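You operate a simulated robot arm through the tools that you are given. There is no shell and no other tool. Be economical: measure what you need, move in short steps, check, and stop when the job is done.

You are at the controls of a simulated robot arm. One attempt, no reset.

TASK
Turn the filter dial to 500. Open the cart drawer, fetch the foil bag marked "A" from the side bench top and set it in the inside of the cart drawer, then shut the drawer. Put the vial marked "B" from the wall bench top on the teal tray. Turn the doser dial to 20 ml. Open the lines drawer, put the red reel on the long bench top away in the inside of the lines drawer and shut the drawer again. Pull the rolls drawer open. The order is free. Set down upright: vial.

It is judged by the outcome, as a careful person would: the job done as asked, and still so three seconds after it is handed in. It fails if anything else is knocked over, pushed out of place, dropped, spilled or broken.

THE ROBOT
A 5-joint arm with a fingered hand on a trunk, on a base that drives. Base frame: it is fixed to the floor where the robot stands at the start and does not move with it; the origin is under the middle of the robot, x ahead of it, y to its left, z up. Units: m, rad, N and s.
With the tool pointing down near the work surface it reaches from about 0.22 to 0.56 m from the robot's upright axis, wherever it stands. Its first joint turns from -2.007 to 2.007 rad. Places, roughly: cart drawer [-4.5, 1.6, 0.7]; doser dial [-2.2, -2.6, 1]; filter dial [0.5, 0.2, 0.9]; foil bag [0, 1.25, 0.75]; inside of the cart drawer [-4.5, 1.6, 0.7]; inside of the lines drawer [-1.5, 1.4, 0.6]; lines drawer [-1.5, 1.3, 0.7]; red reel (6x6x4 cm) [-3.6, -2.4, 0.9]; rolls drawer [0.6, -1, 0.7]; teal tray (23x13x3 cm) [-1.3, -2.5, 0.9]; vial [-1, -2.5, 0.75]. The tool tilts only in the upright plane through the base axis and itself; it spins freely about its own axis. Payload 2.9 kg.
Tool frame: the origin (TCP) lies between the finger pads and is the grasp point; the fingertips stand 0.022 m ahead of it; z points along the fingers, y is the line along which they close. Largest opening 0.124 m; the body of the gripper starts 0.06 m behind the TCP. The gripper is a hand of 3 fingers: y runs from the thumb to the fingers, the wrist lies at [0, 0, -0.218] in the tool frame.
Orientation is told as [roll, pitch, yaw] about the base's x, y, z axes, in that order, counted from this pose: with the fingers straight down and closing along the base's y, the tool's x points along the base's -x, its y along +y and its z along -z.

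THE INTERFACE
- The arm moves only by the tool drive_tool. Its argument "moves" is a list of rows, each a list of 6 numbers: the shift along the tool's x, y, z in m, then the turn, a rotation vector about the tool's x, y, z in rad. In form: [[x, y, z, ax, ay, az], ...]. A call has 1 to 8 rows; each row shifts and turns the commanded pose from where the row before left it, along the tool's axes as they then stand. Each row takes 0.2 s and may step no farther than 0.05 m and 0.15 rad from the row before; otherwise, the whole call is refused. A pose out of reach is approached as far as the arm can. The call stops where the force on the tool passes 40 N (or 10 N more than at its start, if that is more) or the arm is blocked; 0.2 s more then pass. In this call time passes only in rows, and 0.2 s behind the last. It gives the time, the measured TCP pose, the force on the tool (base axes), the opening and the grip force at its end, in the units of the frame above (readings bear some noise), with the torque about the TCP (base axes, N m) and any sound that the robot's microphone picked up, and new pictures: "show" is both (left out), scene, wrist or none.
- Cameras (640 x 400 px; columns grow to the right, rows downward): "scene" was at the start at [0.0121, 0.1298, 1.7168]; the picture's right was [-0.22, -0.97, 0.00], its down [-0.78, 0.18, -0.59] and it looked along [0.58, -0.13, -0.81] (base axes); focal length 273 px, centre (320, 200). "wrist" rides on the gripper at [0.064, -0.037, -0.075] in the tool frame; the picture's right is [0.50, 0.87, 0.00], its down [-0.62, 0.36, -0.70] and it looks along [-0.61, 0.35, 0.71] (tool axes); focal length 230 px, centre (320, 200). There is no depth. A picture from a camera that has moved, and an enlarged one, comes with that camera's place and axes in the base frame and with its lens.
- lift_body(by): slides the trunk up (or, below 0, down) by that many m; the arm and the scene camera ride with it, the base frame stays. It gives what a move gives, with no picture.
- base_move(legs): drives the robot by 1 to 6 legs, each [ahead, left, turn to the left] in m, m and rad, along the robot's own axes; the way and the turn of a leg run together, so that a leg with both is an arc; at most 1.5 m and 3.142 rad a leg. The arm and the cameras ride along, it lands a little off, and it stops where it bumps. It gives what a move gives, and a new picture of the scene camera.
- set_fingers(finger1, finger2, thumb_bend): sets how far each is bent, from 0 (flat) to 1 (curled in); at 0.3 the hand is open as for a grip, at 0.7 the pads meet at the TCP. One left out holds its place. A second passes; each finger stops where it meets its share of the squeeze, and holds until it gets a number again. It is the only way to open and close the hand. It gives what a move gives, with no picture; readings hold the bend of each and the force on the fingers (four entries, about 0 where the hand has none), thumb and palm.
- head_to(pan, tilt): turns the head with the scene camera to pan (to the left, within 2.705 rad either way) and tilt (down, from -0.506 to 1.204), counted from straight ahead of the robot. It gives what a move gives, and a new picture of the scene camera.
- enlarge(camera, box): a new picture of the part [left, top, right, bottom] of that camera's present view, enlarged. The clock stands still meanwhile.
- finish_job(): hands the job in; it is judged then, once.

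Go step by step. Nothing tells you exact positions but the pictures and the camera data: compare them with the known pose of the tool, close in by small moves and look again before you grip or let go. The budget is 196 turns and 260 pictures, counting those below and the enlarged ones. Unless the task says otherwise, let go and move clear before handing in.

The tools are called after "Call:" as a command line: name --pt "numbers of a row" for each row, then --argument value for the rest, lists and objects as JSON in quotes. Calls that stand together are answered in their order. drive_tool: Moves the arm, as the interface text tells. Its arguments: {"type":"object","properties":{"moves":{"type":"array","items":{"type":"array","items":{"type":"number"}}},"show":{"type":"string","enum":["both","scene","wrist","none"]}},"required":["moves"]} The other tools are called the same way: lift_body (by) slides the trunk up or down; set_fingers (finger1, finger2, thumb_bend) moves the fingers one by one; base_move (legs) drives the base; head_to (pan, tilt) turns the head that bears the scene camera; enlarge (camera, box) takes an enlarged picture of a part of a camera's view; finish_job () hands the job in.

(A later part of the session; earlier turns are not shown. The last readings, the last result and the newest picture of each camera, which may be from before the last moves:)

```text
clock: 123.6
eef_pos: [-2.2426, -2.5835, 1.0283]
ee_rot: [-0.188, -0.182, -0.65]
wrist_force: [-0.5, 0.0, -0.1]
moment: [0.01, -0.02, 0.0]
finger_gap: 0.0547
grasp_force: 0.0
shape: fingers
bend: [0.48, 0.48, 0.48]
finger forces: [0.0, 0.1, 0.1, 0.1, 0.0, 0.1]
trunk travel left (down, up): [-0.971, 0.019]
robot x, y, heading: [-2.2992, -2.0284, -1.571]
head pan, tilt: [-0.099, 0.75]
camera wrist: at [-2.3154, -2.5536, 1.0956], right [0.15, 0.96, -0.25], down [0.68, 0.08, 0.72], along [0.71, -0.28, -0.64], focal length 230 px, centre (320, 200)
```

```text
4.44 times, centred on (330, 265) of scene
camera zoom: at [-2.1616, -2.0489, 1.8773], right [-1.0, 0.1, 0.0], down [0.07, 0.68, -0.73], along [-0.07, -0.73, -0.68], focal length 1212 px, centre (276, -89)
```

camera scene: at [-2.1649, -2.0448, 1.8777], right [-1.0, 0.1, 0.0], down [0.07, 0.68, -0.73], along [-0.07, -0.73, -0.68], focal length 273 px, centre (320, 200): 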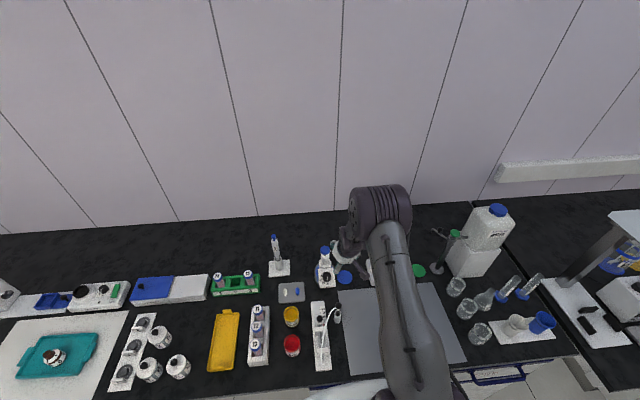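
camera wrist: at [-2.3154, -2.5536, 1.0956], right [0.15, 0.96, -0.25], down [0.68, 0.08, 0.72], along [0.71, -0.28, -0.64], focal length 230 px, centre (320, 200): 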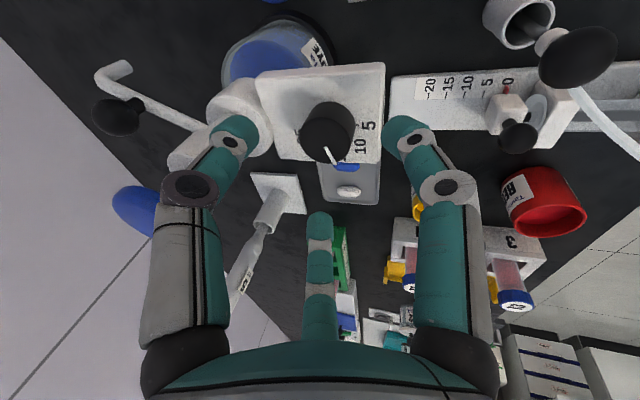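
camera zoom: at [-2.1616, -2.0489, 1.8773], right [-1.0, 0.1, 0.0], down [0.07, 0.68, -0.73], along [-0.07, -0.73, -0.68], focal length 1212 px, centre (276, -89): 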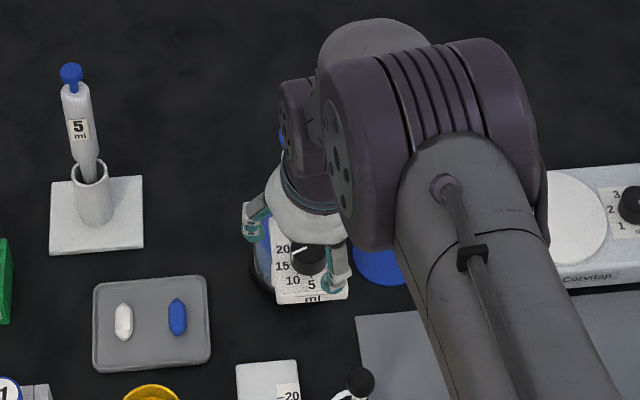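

The pointer moved past 10 towards 15. I'll regrip and turn again.

Call:
drive_tool --pt "0 -0.002 0.025 0 0 0" --show "none"

Call:
set_fingers --finger1 0.66 --finger2 0.66 --thumb_bend 0.64

Call:
drive_tool --pt "0 0 0 0 0 0.14" --pt "0 0 0 0 0 0.14" --pt "0 0 0 0 0 0.14" --pt "0 0 0 0 0 0.14" --pt "0 0 0 0 0 0.14" --pt "0 0 0 0 0 0.14" --show "none"

Call:
enlarge --camera "wrist" --box '[160, 50, 480, 250]'

```text
clock: 124.0
eef_pos: [-2.2425, -2.5908, 1.0044]
ee_rot: [-0.186, -0.181, -0.652]
wrist_force: [0.3, 0.0, -0.7]
moment: [0.05, 0.02, -0.01]
finger_gap: 0.0545
grasp_force: 0.1
shape: fingers
bend: [0.48, 0.48, 0.48]
finger forces: [0.1, 0.1, 0.0, 0.1, 0.0, 0.0]
trunk travel left (down, up): [-0.971, 0.019]
robot x, y, heading: [-2.3013, -2.0297, -1.57]
head pan, tilt: [-0.099, 0.75]
```

```text
clock: 125.0
eef_pos: [-2.2418, -2.5891, 1.0043]
ee_rot: [-0.186, -0.181, -0.654]
wrist_force: [-1.1, 3.4, -1.6]
moment: [0.05, 0.04, -0.01]
finger_gap: 0.0217
grasp_force: 3.9
shape: fingers
bend: [0.59, 0.62, 0.63]
finger forces: [5.1, 1.9, 0.0, 0.0, 1.0, 0.0]
trunk travel left (down, up): [-0.971, 0.019]
robot x, y, heading: [-2.2987, -2.0293, -1.57]
head pan, tilt: [-0.099, 0.75]
```

```text
clock: 126.4
eef_pos: [-2.2425, -2.5911, 1.0059]
ee_rot: [0.015, -0.261, -1.513]
wrist_force: [-4.8, 3.3, 2.7]
moment: [0.04, 0.1, 0.02]
finger_gap: 0.0226
grasp_force: 4.8
shape: fingers
bend: [0.6, 0.65, 0.62]
finger forces: [3.5, 0.7, 0.1, 0.1, 5.1, 0.0]
trunk travel left (down, up): [-0.971, 0.019]
robot x, y, heading: [-2.2964, -2.0285, -1.576]
head pan, tilt: [-0.099, 0.75]
```

```text
2.00 times, centred on (320, 150) of wrist
camera zoom: at [-2.2839, -2.511, 1.0603], right [0.84, 0.53, -0.12], down [0.37, -0.39, 0.84], along [0.4, -0.75, -0.53], focal length 460 px, centre (320, 300)
```

zoom: 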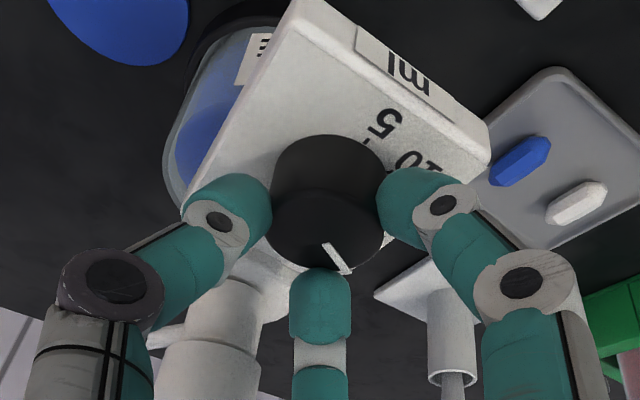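

I'll release and lift to compare the pointer with the 20 mark.

Call:
set_fingers --finger1 0.48 --finger2 0.48 --thumb_bend 0.48

Call:
drive_tool --pt "0 0 -0.04 0 0 0" --pt "0 0 -0.045 0 0 0" --pt "0 0 -0.045 0 0 0" --pt "0 -0.045 0 0 0 0" --pt "0 -0.045 0 0 0 0" --show "wrist"

Call:
enlarge --camera "scene" --box '[305, 240, 355, 300]'

```text
clock: 127.4
eef_pos: [-2.242, -2.5908, 1.0047]
ee_rot: [0.013, -0.26, -1.511]
wrist_force: [0.3, 0.0, 1.2]
moment: [-0.01, -0.02, 0.02]
finger_gap: 0.0547
grasp_force: 0.0
shape: fingers
bend: [0.48, 0.48, 0.48]
finger forces: [0.1, 0.1, 0.0, 0.1, 0.0, 0.0]
trunk travel left (down, up): [-0.971, 0.019]
robot x, y, heading: [-2.2997, -2.0266, -1.573]
head pan, tilt: [-0.099, 0.75]
```

```text
clock: 128.6
eef_pos: [-2.322, -2.5615, 1.1302]
ee_rot: [-0.027, -0.257, -1.511]
wrist_force: [0.9, -0.8, 0.9]
moment: [0.0, 0.01, -0.02]
finger_gap: 0.0548
grasp_force: 0.0
shape: fingers
bend: [0.48, 0.48, 0.48]
finger forces: [0.1, 0.0, 0.0, 0.1, 0.0, 0.0]
out of reach, approached as far as the arm can: row 4, 5
trunk travel left (down, up): [-0.971, 0.019]
robot x, y, heading: [-2.2999, -2.0275, -1.57]
head pan, tilt: [-0.099, 0.75]
camera wrist: at [-2.3598, -2.4828, 1.1868], right [0.84, 0.53, -0.15], down [0.4, -0.4, 0.83], along [0.38, -0.75, -0.54], focal length 230 px, centre (320, 200)
```

wrist: 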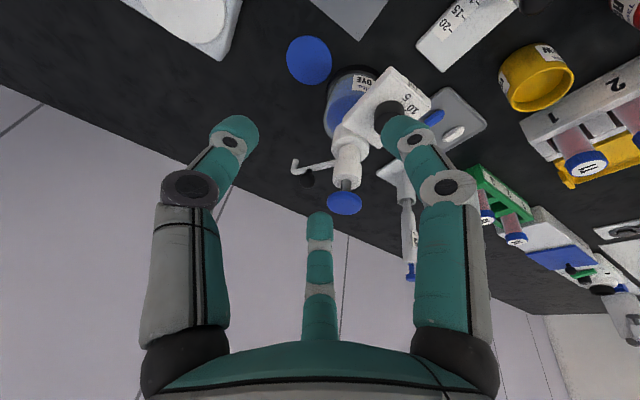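

```text
6.67 times, centred on (330, 270) of scene
camera zoom: at [-2.1634, -2.0493, 1.8775], right [-1.0, 0.1, 0.0], down [0.07, 0.68, -0.73], along [-0.07, -0.73, -0.68], focal length 1818 px, centre (253, -267)
```

zoom: 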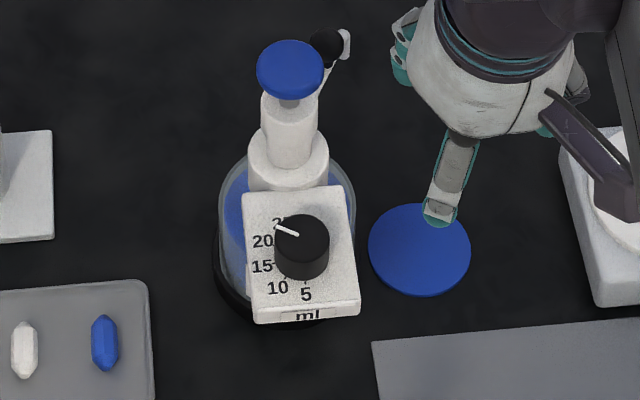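

Call:
enlarge --camera "scene" --box '[318, 258, 338, 278]'

Call:
enlarge --camera "wrist" --box '[340, 60, 460, 150]'

```text
16.00 times, centred on (328, 268) of scene
camera zoom: at [-2.1634, -2.0493, 1.8775], right [-1.0, 0.1, 0.0], down [0.07, 0.68, -0.73], along [-0.07, -0.73, -0.68], focal length 4362 px, centre (192, -888)
```

zoom: 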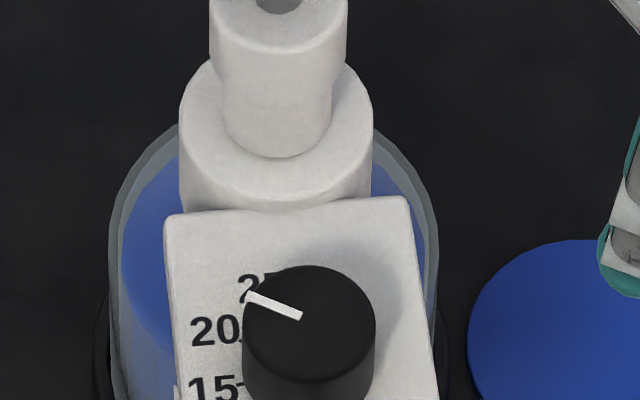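

```text
4.44 times, centred on (400, 105) of wrist
camera zoom: at [-2.3598, -2.4828, 1.1868], right [0.84, 0.53, -0.15], down [0.4, -0.4, 0.83], along [0.38, -0.75, -0.54], focal length 1022 px, centre (-36, 622)
```

zoom: 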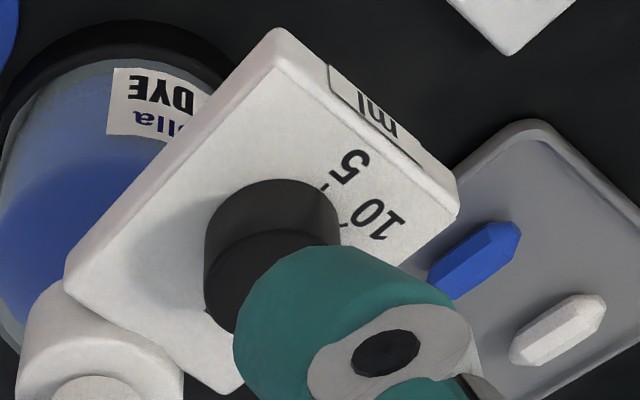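

The pointer is about 8° past the 20 mark. I'll go back, regrip and nudge it counterclockwise by that much.

Call:
drive_tool --pt "0 0.045 0 0 0 0" --pt "0 0.045 0 0 0 0" --pt "0 0 0.045 0 0 0" --pt "0 0 0.045 0 0 0" --pt "0 0 0.02 0 0 0" --pt "0 0 0.018 0 0 0" --show "wrist"

Call:
set_fingers --finger1 0.65 --finger2 0.65 --thumb_bend 0.63

Call:
enlarge --camera "wrist" --box '[160, 50, 480, 250]'

```text
clock: 130.0
eef_pos: [-2.2291, -2.5927, 1.0059]
ee_rot: [0.021, -0.259, -1.512]
wrist_force: [-0.3, 0.9, -0.4]
moment: [0.01, 0.0, 0.0]
finger_gap: 0.0548
grasp_force: 0.0
shape: fingers
bend: [0.48, 0.48, 0.48]
finger forces: [0.1, 0.0, 0.1, 0.0, 0.0, 0.0]
trunk travel left (down, up): [-0.971, 0.019]
robot x, y, heading: [-2.2998, -2.0286, -1.571]
head pan, tilt: [-0.099, 0.75]
camera wrist: at [-2.2704, -2.5135, 1.0598], right [0.84, 0.54, -0.11], down [0.37, -0.39, 0.84], along [0.41, -0.74, -0.53], focal length 230 px, centre (320, 200)
```

wrist: 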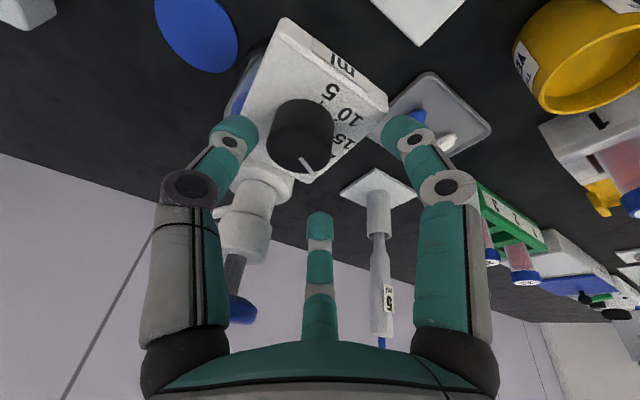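

```text
clock: 131.0
eef_pos: [-2.2295, -2.5933, 1.0039]
ee_rot: [0.023, -0.258, -1.51]
wrist_force: [-9.1, -5.1, -0.2]
moment: [-0.08, 0.2, 0.04]
finger_gap: 0.0253
grasp_force: 5.1
shape: fingers
bend: [0.65, 0.65, 0.56]
finger forces: [0.0, 0.1, 0.1, 0.0, 10.7, 0.1]
trunk travel left (down, up): [-0.971, 0.019]
robot x, y, heading: [-2.2974, -2.0255, -1.572]
head pan, tilt: [-0.099, 0.75]
```

```text
2.00 times, centred on (320, 150) of wrist
camera zoom: at [-2.2723, -2.5139, 1.0599], right [0.84, 0.54, -0.11], down [0.36, -0.39, 0.84], along [0.41, -0.74, -0.53], focal length 460 px, centre (320, 300)
```

zoom: 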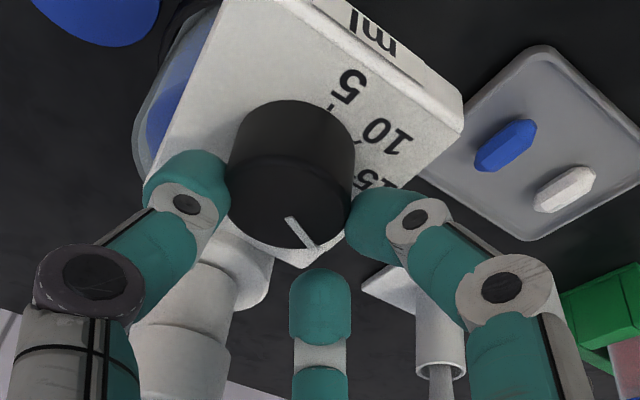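

The hand is about 12 mm off to the left. I'll open, re-centre and close again.

Call:
set_fingers --finger1 0.48 --finger2 0.48 --thumb_bend 0.48

Call:
drive_tool --pt "0 -0.012 0 0 0 0" --show "none"

Call:
set_fingers --finger1 0.65 --finger2 0.65 --thumb_bend 0.63

Call:
enlarge --camera "wrist" --box '[160, 50, 480, 250]'

```text
clock: 132.0
eef_pos: [-2.2291, -2.5923, 1.0044]
ee_rot: [0.02, -0.26, -1.511]
wrist_force: [0.0, 0.1, -0.2]
moment: [-0.03, 0.01, 0.0]
finger_gap: 0.0544
grasp_force: 0.0
shape: fingers
bend: [0.48, 0.48, 0.48]
finger forces: [0.1, 0.1, 0.0, 0.0, 0.0, 0.0]
trunk travel left (down, up): [-0.971, 0.019]
robot x, y, heading: [-2.2966, -2.0245, -1.569]
head pan, tilt: [-0.099, 0.75]
```

```text
clock: 132.4
eef_pos: [-2.2397, -2.5926, 1.0054]
ee_rot: [0.013, -0.26, -1.512]
wrist_force: [-0.5, -0.8, -0.6]
moment: [-0.01, -0.01, -0.02]
finger_gap: 0.055
grasp_force: 0.0
shape: fingers
bend: [0.48, 0.48, 0.48]
finger forces: [0.0, 0.0, 0.0, 0.1, 0.0, 0.0]
trunk travel left (down, up): [-0.971, 0.019]
robot x, y, heading: [-2.3002, -2.0256, -1.569]
head pan, tilt: [-0.099, 0.75]
```

```text
clock: 133.4
eef_pos: [-2.2398, -2.5915, 1.0057]
ee_rot: [0.013, -0.258, -1.511]
wrist_force: [-1.5, 1.3, -1.7]
moment: [0.05, 0.03, -0.01]
finger_gap: 0.0244
grasp_force: 3.4
shape: fingers
bend: [0.59, 0.65, 0.6]
finger forces: [3.6, 0.0, 0.0, 0.0, 4.0, 0.0]
trunk travel left (down, up): [-0.971, 0.019]
robot x, y, heading: [-2.2989, -2.0273, -1.575]
head pan, tilt: [-0.099, 0.75]
```

```text
2.00 times, centred on (320, 150) of wrist
camera zoom: at [-2.2815, -2.513, 1.0604], right [0.84, 0.54, -0.12], down [0.37, -0.39, 0.84], along [0.41, -0.75, -0.53], focal length 460 px, centre (320, 300)
```

zoom: 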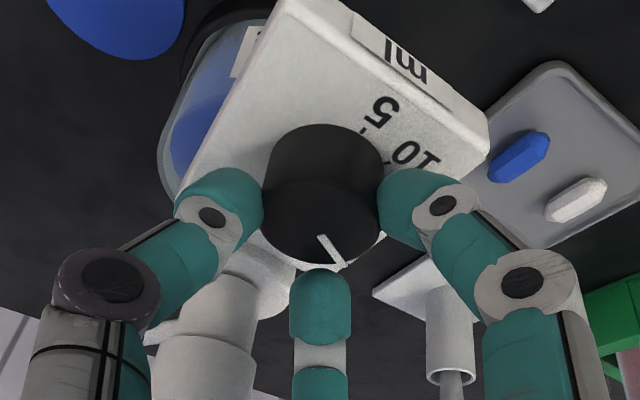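

Gripped again. I'll turn back counterclockwise by 0.15 rad.

Call:
drive_tool --pt "0 0 0 0 0 -0.08" --pt "0 0 0 0 0 -0.08" --show "none"

Call:
set_fingers --finger1 0.48 --finger2 0.48 --thumb_bend 0.48

Call:
drive_tool --pt "0 0 -0.04 0 0 0" --pt "0 0 -0.045 0 0 0" --pt "0 0 -0.045 0 0 0" --pt "0 -0.045 0 0 0 0" --pt "0 -0.045 0 0 0 0" --pt "0 -0.045 0 0 0 0" --show "none"

Call:
enlarge --camera "scene" --box '[315, 255, 345, 285]'

```text
clock: 134.0
eef_pos: [-2.2399, -2.5921, 1.006]
ee_rot: [-0.03, -0.258, -1.344]
wrist_force: [1.7, 3.1, -1.7]
moment: [0.08, -0.03, -0.03]
finger_gap: 0.0244
grasp_force: 4.1
shape: fingers
bend: [0.59, 0.65, 0.6]
finger forces: [5.2, 0.0, 0.0, 0.0, 2.7, 0.1]
trunk travel left (down, up): [-0.971, 0.019]
robot x, y, heading: [-2.3034, -2.0292, -1.572]
head pan, tilt: [-0.099, 0.75]
```

```text
clock: 135.0
eef_pos: [-2.2405, -2.5928, 1.006]
ee_rot: [-0.028, -0.258, -1.345]
wrist_force: [0.6, -0.1, -0.9]
moment: [0.0, 0.01, -0.01]
finger_gap: 0.0548
grasp_force: 0.0
shape: fingers
bend: [0.48, 0.48, 0.48]
finger forces: [0.1, 0.0, 0.0, 0.0, 0.0, 0.0]
trunk travel left (down, up): [-0.971, 0.019]
robot x, y, heading: [-2.2996, -2.0249, -1.57]
head pan, tilt: [-0.099, 0.75]
```

```text
clock: 136.4
eef_pos: [-2.3506, -2.5871, 1.1383]
ee_rot: [-0.08, -0.24, -1.348]
wrist_force: [-0.9, -0.1, 0.0]
moment: [-0.01, -0.01, 0.02]
finger_gap: 0.0547
grasp_force: 0.1
shape: fingers
bend: [0.48, 0.48, 0.48]
finger forces: [0.0, 0.1, 0.0, 0.0, 0.0, 0.0]
out of reach, approached as far as the arm can: row 4, 5, 6
trunk travel left (down, up): [-0.971, 0.019]
robot x, y, heading: [-2.3, -2.0302, -1.568]
head pan, tilt: [-0.099, 0.75]
```

```text
13.33 times, centred on (330, 270) of scene
camera zoom: at [-2.1629, -2.0489, 1.8775], right [-1.0, 0.1, 0.0], down [0.07, 0.68, -0.73], along [-0.07, -0.73, -0.68], focal length 3635 px, centre (187, -733)
```

zoom: 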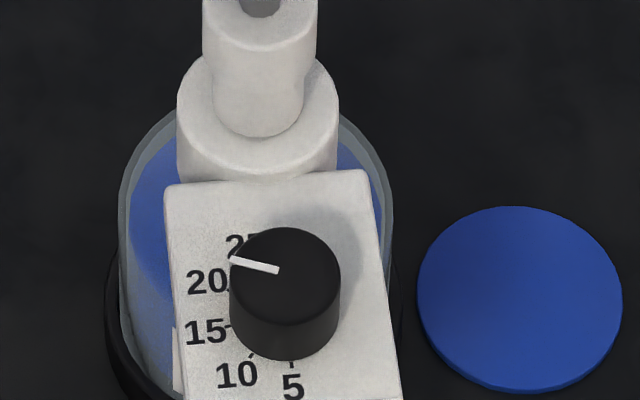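

The pointer is at about −20° while the 20 tick lies at about −27°: slightly short now. I'll do one small clockwise touch-up of 0.11 rad.

Call:
drive_tool --pt "0 0.04 0 0 0 0" --pt "0 0.04 0 0 0 0" --pt "0 0.032 0 0 0 0" --pt "0 0 0.045 0 0 0" --pt "0 0 0.045 0 0 0" --pt "0 0 0.02 0 0 0" --pt "0 0 0.018 0 0 0" --show "wrist"

```text
clock: 138.0
eef_pos: [-2.2969, -2.6006, 1.0015]
ee_rot: [-0.054, -0.248, -1.348]
wrist_force: [0.0, 0.1, 1.0]
moment: [0.0, -0.02, -0.03]
finger_gap: 0.0547
grasp_force: 0.0
shape: fingers
bend: [0.48, 0.48, 0.48]
finger forces: [0.0, 0.0, 0.0, 0.1, 0.0, 0.1]
out of reach, approached as far as the arm can: row 1, 2, 3, 4, 5, 6, 7
trunk travel left (down, up): [-0.971, 0.019]
robot x, y, heading: [-2.2958, -2.0272, -1.567]
head pan, tilt: [-0.099, 0.75]
camera wrist: at [-2.3462, -2.5289, 1.0601], right [0.74, 0.65, -0.17], down [0.48, -0.33, 0.81], along [0.47, -0.68, -0.56], focal length 230 px, centre (320, 200)
```

wrist: 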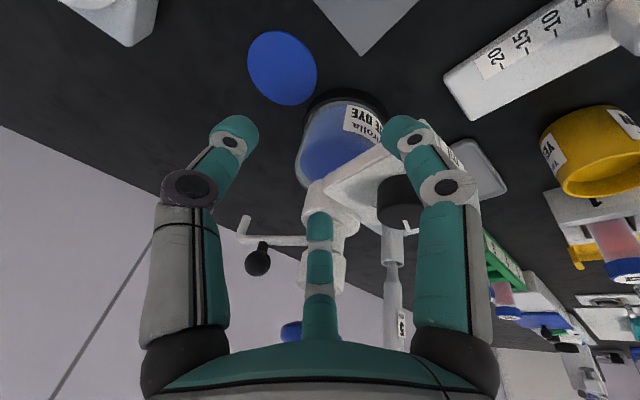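

The sideways return fell short because of the arm's plane constraint. I'll lift, shift with a matching small re-tilt, and come down centred.

Call:
drive_tool --pt "0 0 -0.05 0 0 0" --pt "-0.0027 0.0282 0 -0.0135 -0.003 0" --pt "-0.0027 0.0282 0 -0.0135 -0.003 0" --show "wrist"

```text
clock: 138.8
eef_pos: [-2.2535, -2.5832, 1.047]
ee_rot: [-0.034, -0.25, -1.346]
wrist_force: [0.2, 0.0, 0.0]
moment: [0.0, 0.02, 0.01]
finger_gap: 0.0545
grasp_force: 0.1
shape: fingers
bend: [0.48, 0.48, 0.48]
finger forces: [0.1, 0.1, 0.0, 0.0, 0.0, 0.0]
out of reach, approached as far as the arm can: row 1, 2, 3
trunk travel left (down, up): [-0.971, 0.019]
robot x, y, heading: [-2.2985, -2.0311, -1.572]
head pan, tilt: [-0.099, 0.75]
camera wrist: at [-2.3046, -2.5109, 1.1051], right [0.74, 0.66, -0.15], down [0.47, -0.33, 0.82], along [0.49, -0.68, -0.55], focal length 230 px, centre (320, 200)
```

wrist: 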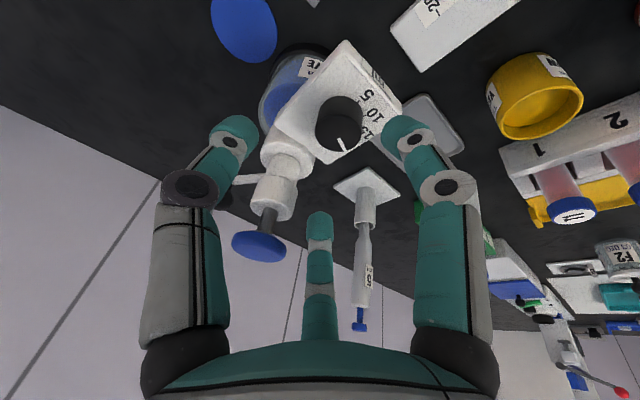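

Call:
drive_tool --pt "0 0.0135 0 -0.01 0 0" --pt "0 0 0.021 0 0 0" --pt "0 0 0.021 0 0 0" --show "none"

Call:
set_fingers --finger1 0.65 --finger2 0.65 --thumb_bend 0.63

Call:
drive_tool --pt "0 0 0 0 0 0.115" --show "wrist"

```text
clock: 139.6
eef_pos: [-2.2525, -2.5916, 1.0069]
ee_rot: [-0.033, -0.25, -1.347]
wrist_force: [0.3, 0.3, -0.4]
moment: [0.02, 0.01, 0.04]
finger_gap: 0.0547
grasp_force: 0.1
shape: fingers
bend: [0.48, 0.48, 0.48]
finger forces: [0.0, 0.0, 0.0, 0.1, 0.0, 0.0]
out of reach, approached as far as the arm can: row 1, 2
trunk travel left (down, up): [-0.971, 0.019]
robot x, y, heading: [-2.3002, -2.0232, -1.569]
head pan, tilt: [-0.099, 0.75]
```

```text
clock: 140.6
eef_pos: [-2.2521, -2.5896, 1.0074]
ee_rot: [-0.032, -0.25, -1.345]
wrist_force: [0.1, 4.4, -2.4]
moment: [0.09, 0.0, 0.03]
finger_gap: 0.0215
grasp_force: 2.7
shape: fingers
bend: [0.58, 0.63, 0.63]
finger forces: [5.0, 0.7, 0.1, 0.0, 0.1, 0.0]
trunk travel left (down, up): [-0.971, 0.019]
robot x, y, heading: [-2.3009, -2.0271, -1.569]
head pan, tilt: [-0.099, 0.75]
```

```text
clock: 141.0
eef_pos: [-2.2509, -2.5889, 1.0087]
ee_rot: [-0.004, -0.251, -1.466]
wrist_force: [-0.1, 4.1, -3.3]
moment: [0.11, -0.01, 0.03]
finger_gap: 0.0219
grasp_force: 2.9
shape: fingers
bend: [0.58, 0.64, 0.63]
finger forces: [5.5, 0.6, 0.0, 0.0, 0.0, 0.1]
trunk travel left (down, up): [-0.971, 0.019]
robot x, y, heading: [-2.2981, -2.0273, -1.573]
head pan, tilt: [-0.099, 0.75]
camera wrist: at [-2.2948, -2.5125, 1.0641], right [0.81, 0.57, -0.13], down [0.4, -0.38, 0.83], along [0.43, -0.72, -0.54], focal length 230 px, centre (320, 200)
```

wrist: 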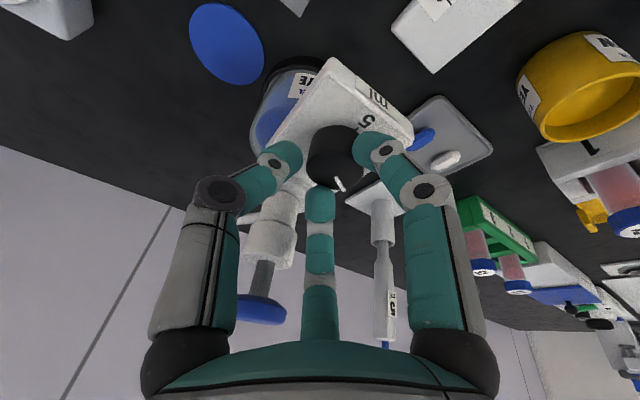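

Call:
set_fingers --finger1 0.45 --finger2 0.45 --thumb_bend 0.45

Call:
drive_tool --pt "0 0 -0.04 0 0 0" --pt "0 0 -0.045 0 0 0" --pt "0 0 -0.045 0 0 0" --pt "0 -0.045 -0.02 0 0 0" --pt "0 -0.045 -0.02 0 0 0" --pt "0 -0.045 0 0 0 0" --show "none"

Call:
enlarge --camera "scene" --box '[315, 255, 345, 285]'

```text
clock: 142.0
eef_pos: [-2.2503, -2.5908, 1.0078]
ee_rot: [-0.004, -0.251, -1.465]
wrist_force: [-0.3, 0.0, 0.4]
moment: [-0.03, -0.01, 0.01]
finger_gap: 0.0631
grasp_force: 0.0
shape: fingers
bend: [0.45, 0.45, 0.45]
finger forces: [0.1, 0.1, 0.0, 0.0, 0.0, 0.0]
trunk travel left (down, up): [-0.971, 0.019]
robot x, y, heading: [-2.3012, -2.0276, -1.566]
head pan, tilt: [-0.099, 0.75]
```

```text
clock: 143.4
eef_pos: [-2.369, -2.5665, 1.1734]
ee_rot: [-0.06, -0.239, -1.466]
wrist_force: [0.6, -0.3, 0.3]
moment: [0.0, 0.01, 0.01]
finger_gap: 0.063
grasp_force: 0.1
shape: fingers
bend: [0.45, 0.45, 0.45]
finger forces: [0.0, 0.1, 0.0, 0.0, 0.1, 0.1]
out of reach, approached as far as the arm can: row 3, 5, 6
trunk travel left (down, up): [-0.971, 0.019]
robot x, y, heading: [-2.2996, -2.029, -1.568]
head pan, tilt: [-0.099, 0.75]
```

```text
13.33 times, centred on (330, 270) of scene
camera zoom: at [-2.1626, -2.0493, 1.8774], right [-1.0, 0.1, 0.0], down [0.07, 0.68, -0.73], along [-0.07, -0.73, -0.68], focal length 3635 px, centre (187, -733)
```

zoom: 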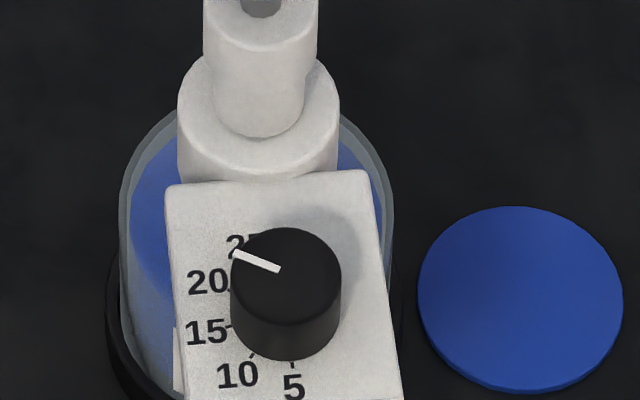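

The pointer is now right on 20. Next is the red reel: I'll back off and drive right along the bench.

Call:
base_move --legs '[[-0.35, 0, 0], [0, -1.15, 0]]'

Call:
enlarge --camera "scene" --box '[100, 130, 420, 330]'

```text
clock: 151.2
eef_pos: [-3.52, -2.2272, 1.1738]
ee_rot: [-0.062, -0.24, -1.451]
wrist_force: [0.4, 0.5, -0.5]
moment: [0.05, 0.02, 0.04]
finger_gap: 0.0629
grasp_force: 0.0
shape: fingers
bend: [0.45, 0.45, 0.45]
finger forces: [0.0, 0.0, 0.0, 0.0, 0.1, 0.0]
trunk travel left (down, up): [-0.971, 0.019]
robot x, y, heading: [-3.4575, -1.6896, -1.557]
head pan, tilt: [-0.099, 0.75]
camera scene: at [-3.3186, -1.7068, 1.8773], right [-1.0, 0.09, 0.0], down [0.06, 0.68, -0.73], along [-0.06, -0.73, -0.68], focal length 273 px, centre (320, 200)
```

scene: 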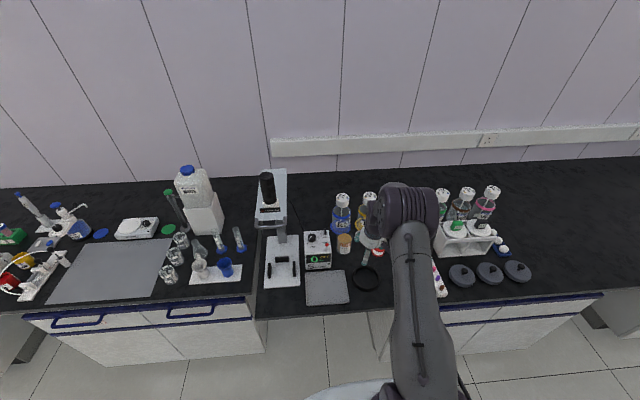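

```text
2.00 times, centred on (260, 230) of scene
camera zoom: at [-3.3186, -1.7068, 1.8773], right [-1.0, 0.09, 0.0], down [0.06, 0.68, -0.73], along [-0.06, -0.73, -0.68], focal length 545 px, centre (440, 140)
```

zoom: 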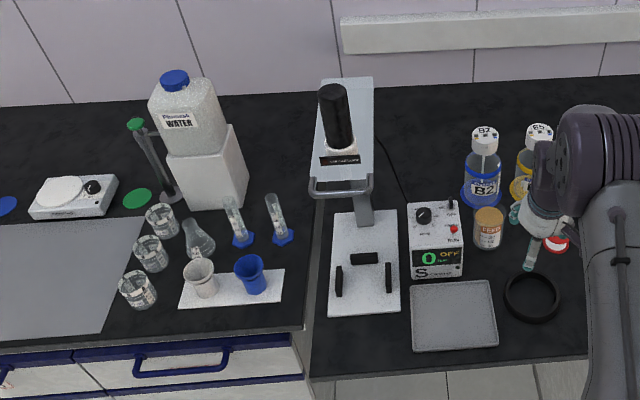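

Call:
enlarge --camera "wrist" --box '[0, 0, 640, 400]'

Call:
enlarge --camera "scene" --box '[330, 220, 450, 310]'

```text
1.00 times, centred on (320, 200) of wrist (not enlarged: the box is as wide or as high as the picture)
camera zoom: at [-3.5592, -2.1502, 1.2328], right [0.8, 0.57, -0.17], down [0.45, -0.39, 0.81], along [0.39, -0.72, -0.57], focal length 230 px, centre (320, 200)
```

zoom: 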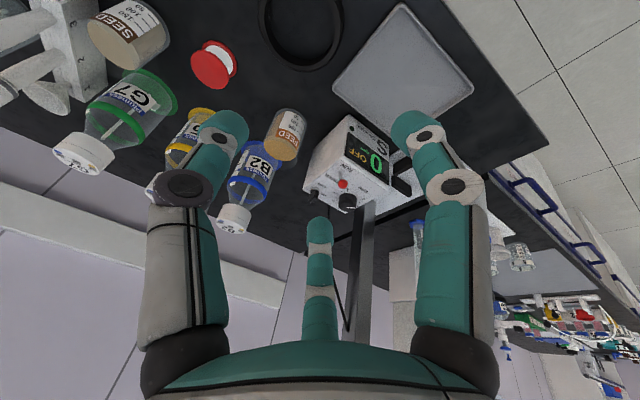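

```text
4.44 times, centred on (390, 265) of scene
camera zoom: at [-3.3186, -1.7068, 1.8773], right [-1.0, 0.09, 0.0], down [0.06, 0.68, -0.73], along [-0.06, -0.73, -0.68], focal length 1212 px, centre (9, -89)
```

zoom: 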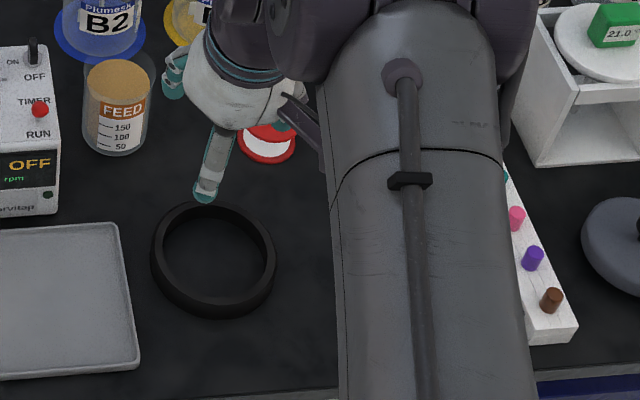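

The red reel is at about (-3.64, -2.414), standing with its axis upright, with a jar close on its right. I'll drive in so that it is in reach.

Call:
base_move --legs '[[0.22, -0.15, -0.014]]'

Call:
drive_tool --pt "0 0 0 0 0 0.147" --pt "0 0 0 0 0 0.147" --pt "0 0 0 0 0 0.147" --pt "0 0 0 0 0 0.147" --pt "0 0 0 0 0 0.147" --pt "0 0 0 0 0 0.147" --pt "0 0 0 0 0 0.147" --pt "0 0 0 0 0 0.147" --show "wrist"

Call:
set_fingers --finger1 0.35 --finger2 0.35 --thumb_bend 0.35

```text
clock: 153.1
eef_pos: [-3.6736, -2.4467, 1.1742]
ee_rot: [-0.062, -0.24, -1.466]
wrist_force: [-0.9, -0.3, 0.4]
moment: [0.04, 0.01, -0.01]
finger_gap: 0.0633
grasp_force: 0.1
shape: fingers
bend: [0.45, 0.45, 0.45]
finger forces: [0.0, 0.0, 0.0, 0.0, 0.0, 0.1]
trunk travel left (down, up): [-0.971, 0.019]
robot x, y, heading: [-3.6031, -1.9093, -1.57]
head pan, tilt: [-0.099, 0.75]
camera scene: at [-3.4659, -1.9279, 1.8773], right [-1.0, 0.1, 0.0], down [0.07, 0.68, -0.73], along [-0.07, -0.73, -0.68], focal length 273 px, centre (320, 200)
```

scene: 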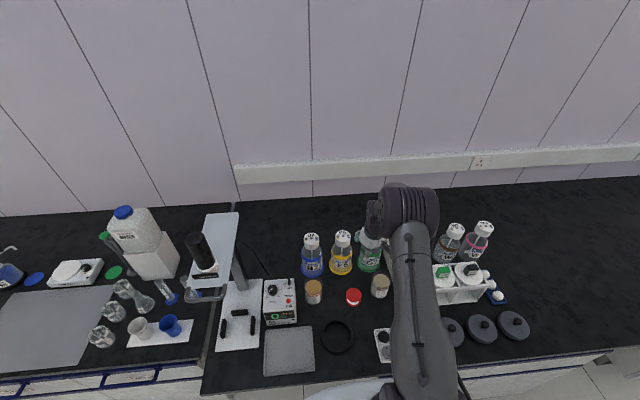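

```text
clock: 154.9
eef_pos: [-3.6731, -2.448, 1.1739]
ee_rot: [0.2, -0.144, -2.667]
wrist_force: [0.6, 0.0, 0.7]
moment: [0.02, 0.02, 0.02]
finger_gap: 0.0631
grasp_force: 0.0
shape: fingers
bend: [0.45, 0.45, 0.45]
finger forces: [0.0, 0.0, 0.1, 0.0, 0.0, 0.1]
trunk travel left (down, up): [-0.971, 0.019]
robot x, y, heading: [-3.6055, -1.9054, -1.569]
head pan, tilt: [-0.099, 0.75]
camera wrist: at [-3.6304, -2.3675, 1.2295], right [0.85, -0.52, 0.1], down [-0.35, -0.42, 0.84], along [-0.39, -0.75, -0.53], focal length 230 px, centre (320, 200)
```

wrist: 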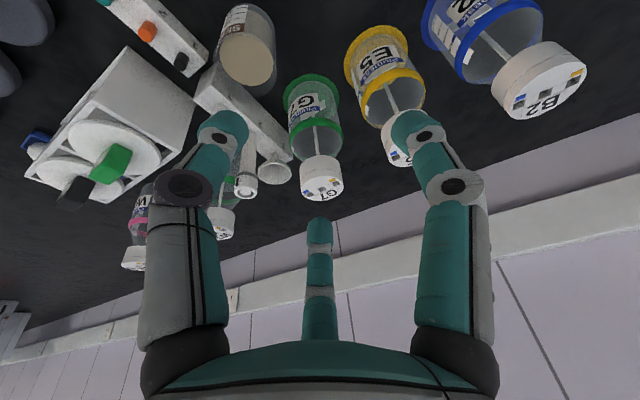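

```text
clock: 155.9
eef_pos: [-3.6733, -2.4475, 1.1744]
ee_rot: [0.2, -0.147, -2.661]
wrist_force: [0.0, 0.3, -0.2]
moment: [0.0, 0.0, -0.01]
finger_gap: 0.0905
grasp_force: 0.0
shape: fingers
bend: [0.35, 0.35, 0.35]
finger forces: [0.1, 0.0, 0.1, 0.0, 0.1, 0.0]
trunk travel left (down, up): [-0.971, 0.019]
robot x, y, heading: [-3.6039, -1.9095, -1.571]
head pan, tilt: [-0.099, 0.75]
```

Call:
drive_tool --pt "0 0 0 0.1 0.074 0" --pt "0 0 0 0.1 0.074 0" --pt "0.01 -0.0014 0.0375 0 0 0" --pt "0.01 -0.0014 0.0375 0 0 0" --pt "0.01 -0.0014 0.0375 0 0 0" --pt "0.01 -0.0014 0.0375 0 0 0"

```text
clock: 157.3
eef_pos: [-3.6403, -2.4236, 1.0227]
ee_rot: [-0.003, 0.001, -2.647]
wrist_force: [0.3, -0.4, 0.0]
moment: [-0.01, 0.0, 0.01]
finger_gap: 0.0905
grasp_force: 0.0
shape: fingers
bend: [0.35, 0.35, 0.35]
finger forces: [0.0, 0.0, 0.0, 0.0, 0.0, 0.0]
trunk travel left (down, up): [-0.971, 0.019]
robot x, y, heading: [-3.602, -1.9073, -1.566]
head pan, tilt: [-0.099, 0.75]
camera scene: at [-3.4664, -1.9297, 1.8774], right [-1.0, 0.1, 0.0], down [0.07, 0.68, -0.73], along [-0.07, -0.73, -0.68], focal length 273 px, centre (320, 200)
camera wrist: at [-3.6005, -2.3598, 1.0979], right [0.85, -0.53, 0.0], down [-0.37, -0.61, 0.7], along [-0.37, -0.6, -0.71], focal length 230 px, centre (320, 200)
```

scene: 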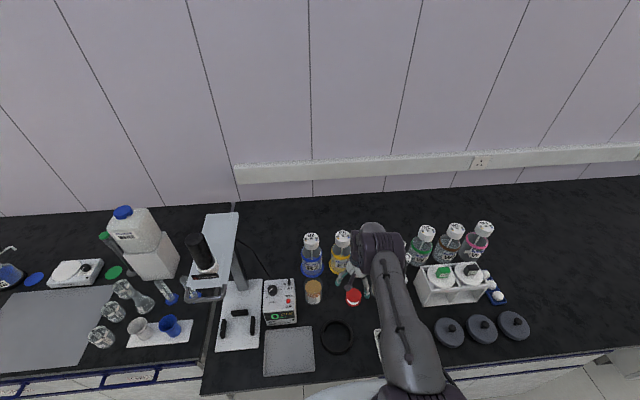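
wrist: 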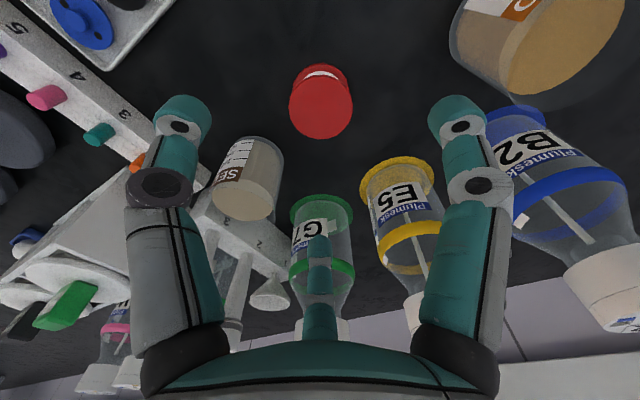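

The reel is centred; a small shift, then down.

Call:
drive_tool --pt "-0.0082 0.0047 0.035 0 0 0" --pt "0 0 0.035 0 0 0" --pt "0 0 0.035 0 0 0" --pt "0 0 0.02 0 0 0" --show "wrist"

```text
clock: 158.3
eef_pos: [-3.6433, -2.4001, 0.9191]
ee_rot: [0.0, 0.003, -2.649]
wrist_force: [0.0, 0.3, 0.0]
moment: [0.01, 0.0, -0.03]
finger_gap: 0.0903
grasp_force: 0.0
shape: fingers
bend: [0.35, 0.35, 0.35]
finger forces: [0.0, 0.1, 0.1, 0.0, 0.0, 0.1]
out of reach, approached as far as the arm can: row 2, 3, 4
trunk travel left (down, up): [-0.971, 0.019]
robot x, y, heading: [-3.6027, -1.91, -1.568]
head pan, tilt: [-0.099, 0.75]
camera wrist: at [-3.6027, -2.3362, 0.9939], right [0.85, -0.53, 0.0], down [-0.37, -0.61, 0.7], along [-0.37, -0.6, -0.71], focal length 230 px, centre (320, 200)
```

wrist: 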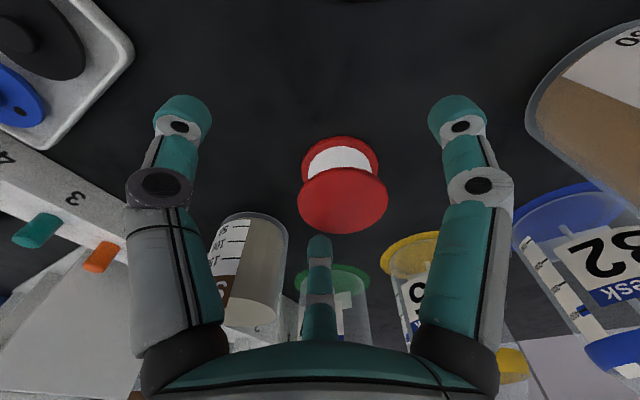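

The arm runs out of downward reach with the trunk this high. I'll raise the hand, re-centre, and lower with the trunk instead.

Call:
drive_tool --pt "0 0 -0.05 0 0 0" --pt "-0.0147 0.0273 -0.03 0 0 0" --show "none"

Call:
lift_body --by -0.07

Call:
enlarge --camera "wrist" --box '[0, 0, 640, 400]'

```text
clock: 158.9
eef_pos: [-3.6452, -2.4311, 0.999]
ee_rot: [-0.001, -0.001, -2.648]
wrist_force: [-0.7, -1.0, -0.3]
moment: [0.04, 0.02, 0.03]
finger_gap: 0.0906
grasp_force: 0.1
shape: fingers
bend: [0.35, 0.35, 0.35]
finger forces: [0.0, 0.0, 0.0, 0.0, 0.1, 0.0]
trunk travel left (down, up): [-0.971, 0.019]
robot x, y, heading: [-3.6039, -1.9083, -1.567]
head pan, tilt: [-0.099, 0.75]
```

```text
clock: 160.0
eef_pos: [-3.6443, -2.4283, 0.9296]
ee_rot: [-0.001, 0.002, -2.648]
wrist_force: [0.5, 0.4, 1.4]
moment: [0.0, 0.02, 0.01]
finger_gap: 0.09
grasp_force: 0.1
shape: fingers
bend: [0.35, 0.35, 0.35]
finger forces: [0.0, 0.0, 0.0, 0.0, 0.1, 0.0]
trunk travel left (down, up): [-0.901, 0.089]
robot x, y, heading: [-3.6053, -1.9073, -1.57]
head pan, tilt: [-0.099, 0.75]
```

```text
1.00 times, centred on (320, 200) of wrist (not enlarged: the box is as wide or as high as the picture)
camera zoom: at [-3.605, -2.3664, 1.0049], right [0.85, -0.53, 0.0], down [-0.37, -0.61, 0.7], along [-0.37, -0.6, -0.71], focal length 230 px, centre (320, 200)
```

zoom: 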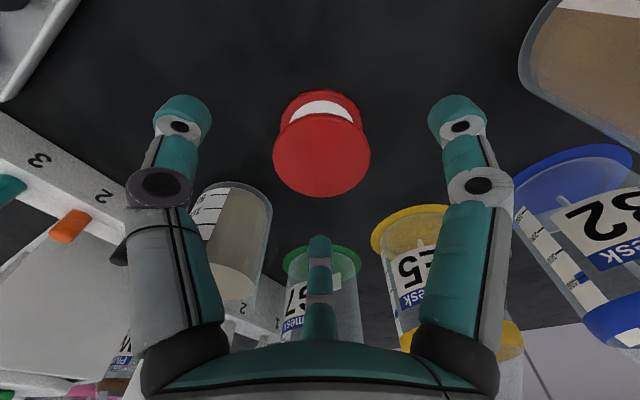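

Perfectly centred. Lower 4 cm and grip.

Call:
lift_body --by -0.042

Call:
set_fingers --finger1 0.6 --finger2 0.6 --thumb_bend 0.6

Call:
lift_body --by 0.15

Call:
enlarge --camera "wrist" --box '[0, 0, 640, 400]'

```text
clock: 160.8
eef_pos: [-3.6455, -2.4299, 0.8878]
ee_rot: [-0.001, 0.002, -2.648]
wrist_force: [0.2, -0.6, -0.7]
moment: [0.03, -0.01, 0.01]
finger_gap: 0.0906
grasp_force: 0.1
shape: fingers
bend: [0.35, 0.35, 0.35]
finger forces: [0.0, 0.1, 0.0, 0.0, 0.0, 0.1]
trunk travel left (down, up): [-0.859, 0.131]
robot x, y, heading: [-3.6048, -1.9075, -1.572]
head pan, tilt: [-0.099, 0.75]
```

```text
clock: 161.8
eef_pos: [-3.6455, -2.4301, 0.8878]
ee_rot: [-0.003, 0.0, -2.648]
wrist_force: [0.3, 1.3, 0.0]
moment: [-0.04, -0.03, 0.01]
finger_gap: 0.0341
grasp_force: 5.6
shape: fingers
bend: [0.55, 0.55, 0.57]
finger forces: [3.2, 3.4, 0.0, 0.1, 4.4, 0.0]
trunk travel left (down, up): [-0.859, 0.131]
robot x, y, heading: [-3.6054, -1.9106, -1.567]
head pan, tilt: [-0.099, 0.75]
```

```text
clock: 163.4
eef_pos: [-3.6468, -2.4302, 1.0189]
ee_rot: [-0.001, 0.002, -2.647]
wrist_force: [-0.5, 0.7, -1.0]
moment: [0.01, -0.02, 0.01]
finger_gap: 0.034
grasp_force: 5.5
shape: fingers
bend: [0.55, 0.55, 0.57]
finger forces: [3.1, 3.4, 0.0, 0.1, 4.2, 0.0]
out of reach, approached as far as the arm can: row 1
trunk travel left (down, up): [-0.99, 0.0]
robot x, y, heading: [-3.6019, -1.909, -1.567]
head pan, tilt: [-0.099, 0.75]
```

```text
1.00 times, centred on (320, 200) of wrist (not enlarged: the box is as wide or as high as the picture)
camera zoom: at [-3.605, -2.3666, 1.0938], right [0.85, -0.53, 0.0], down [-0.37, -0.61, 0.7], along [-0.37, -0.6, -0.71], focal length 230 px, centre (320, 200)
```

zoom: 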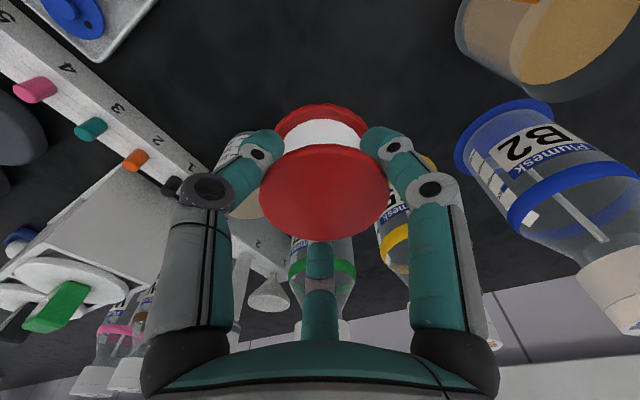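

The reel is firmly held by its core. The drawer must be opened first, so I'll park the reel on the bench above the lines drawer. I'll drive out through the aisle towards the side bench.

Call:
base_move --legs '[[-0.3, 0, 0], [0, 1.25, 0], [0, 0, 3.13]]'

Call:
head_to --pan -0.3 --tilt 0.55

```text
clock: 178.7
eef_pos: [-2.3153, -1.0774, 1.0189]
ee_rot: [-0.001, 0.003, 0.483]
wrist_force: [1.0, 0.2, -0.5]
moment: [0.0, -0.01, -0.02]
finger_gap: 0.0332
grasp_force: 4.7
shape: fingers
bend: [0.55, 0.55, 0.58]
finger forces: [2.9, 3.4, 0.0, 0.1, 3.4, 0.0]
trunk travel left (down, up): [-0.99, 0.0]
robot x, y, heading: [-2.3642, -1.5995, 1.566]
head pan, tilt: [-0.099, 0.75]
camera scene: at [-2.4986, -1.5732, 1.8963], right [0.99, -0.11, 0.0], down [-0.07, -0.68, -0.73], along [0.08, 0.73, -0.68], focal length 273 px, centre (320, 200)
```

scene: 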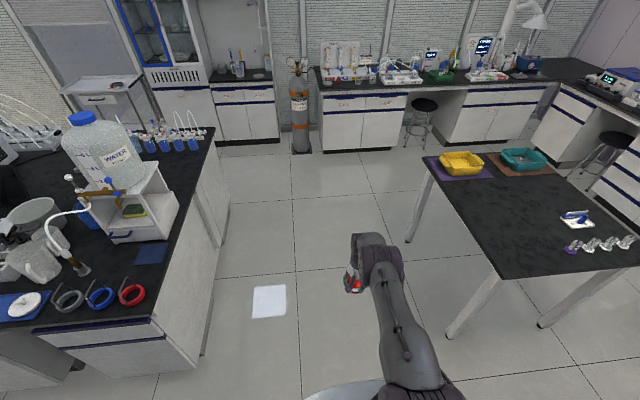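

```text
clock: 179.4
eef_pos: [-2.3158, -1.0782, 1.0193]
ee_rot: [-0.001, 0.002, 0.484]
wrist_force: [-0.2, 0.1, -0.6]
moment: [0.01, -0.01, 0.0]
finger_gap: 0.0328
grasp_force: 5.3
shape: fingers
bend: [0.55, 0.55, 0.58]
finger forces: [2.9, 3.5, 0.0, 0.0, 3.4, 0.1]
trunk travel left (down, up): [-0.99, 0.0]
robot x, y, heading: [-2.3635, -1.5997, 1.566]
head pan, tilt: [-0.3, 0.55]
camera scene: at [-2.4804, -1.5701, 1.9137], right [0.95, -0.3, 0.0], down [-0.16, -0.5, -0.85], along [0.26, 0.81, -0.52], focal length 273 px, centre (320, 200)
```

scene: 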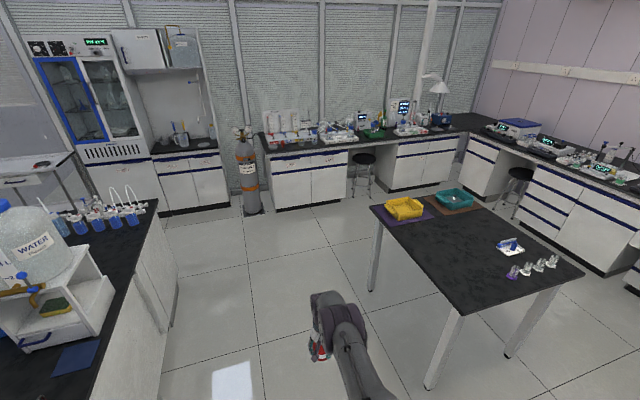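

The aisle is clear. I'll drive forward and then strafe right to the lines drawer.

Call:
base_move --legs '[[1.0, 0, 0], [0.9, 0, 0], [0, -0.75, 0]]'

Call:
enlarge --camera "scene" --box '[130, 150, 450, 350]'

```text
clock: 192.7
eef_pos: [-1.5678, 0.8359, 1.0188]
ee_rot: [0.0, 0.0, 0.486]
wrist_force: [-0.2, -1.2, -0.5]
moment: [0.01, -0.01, -0.02]
finger_gap: 0.0329
grasp_force: 4.8
shape: fingers
bend: [0.55, 0.55, 0.58]
finger forces: [3.1, 3.5, 0.1, 0.0, 3.4, 0.1]
trunk travel left (down, up): [-0.99, 0.0]
robot x, y, heading: [-1.613, 0.3154, 1.559]
head pan, tilt: [-0.3, 0.55]
camera scene: at [-1.7315, 0.3426, 1.9137], right [0.95, -0.3, 0.0], down [-0.16, -0.5, -0.85], along [0.26, 0.81, -0.52], focal length 273 px, centre (320, 200)
```

scene: 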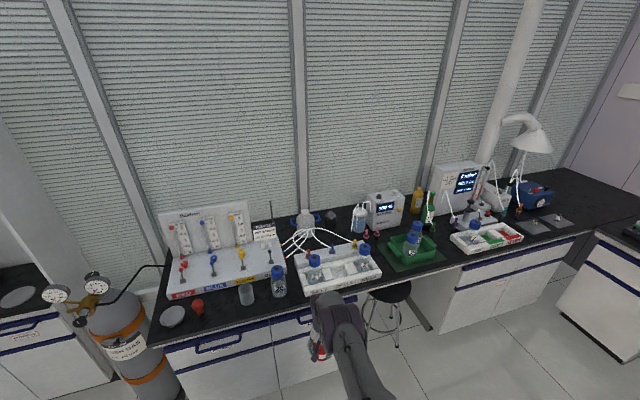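

```text
2.00 times, centred on (290, 250) of scene
camera zoom: at [-1.7315, 0.3426, 1.9137], right [0.95, -0.3, 0.0], down [-0.16, -0.5, -0.85], along [0.26, 0.81, -0.52], focal length 545 px, centre (380, 100)
```

zoom: 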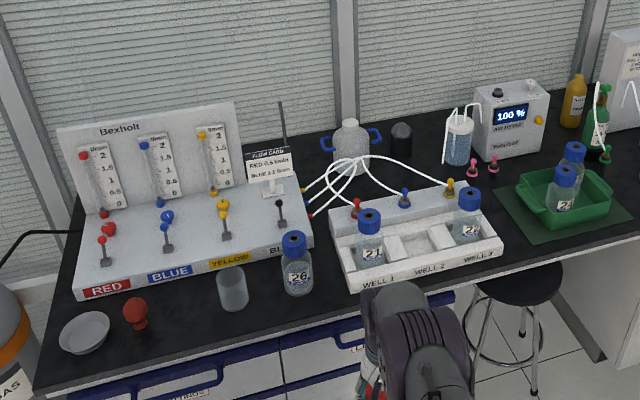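

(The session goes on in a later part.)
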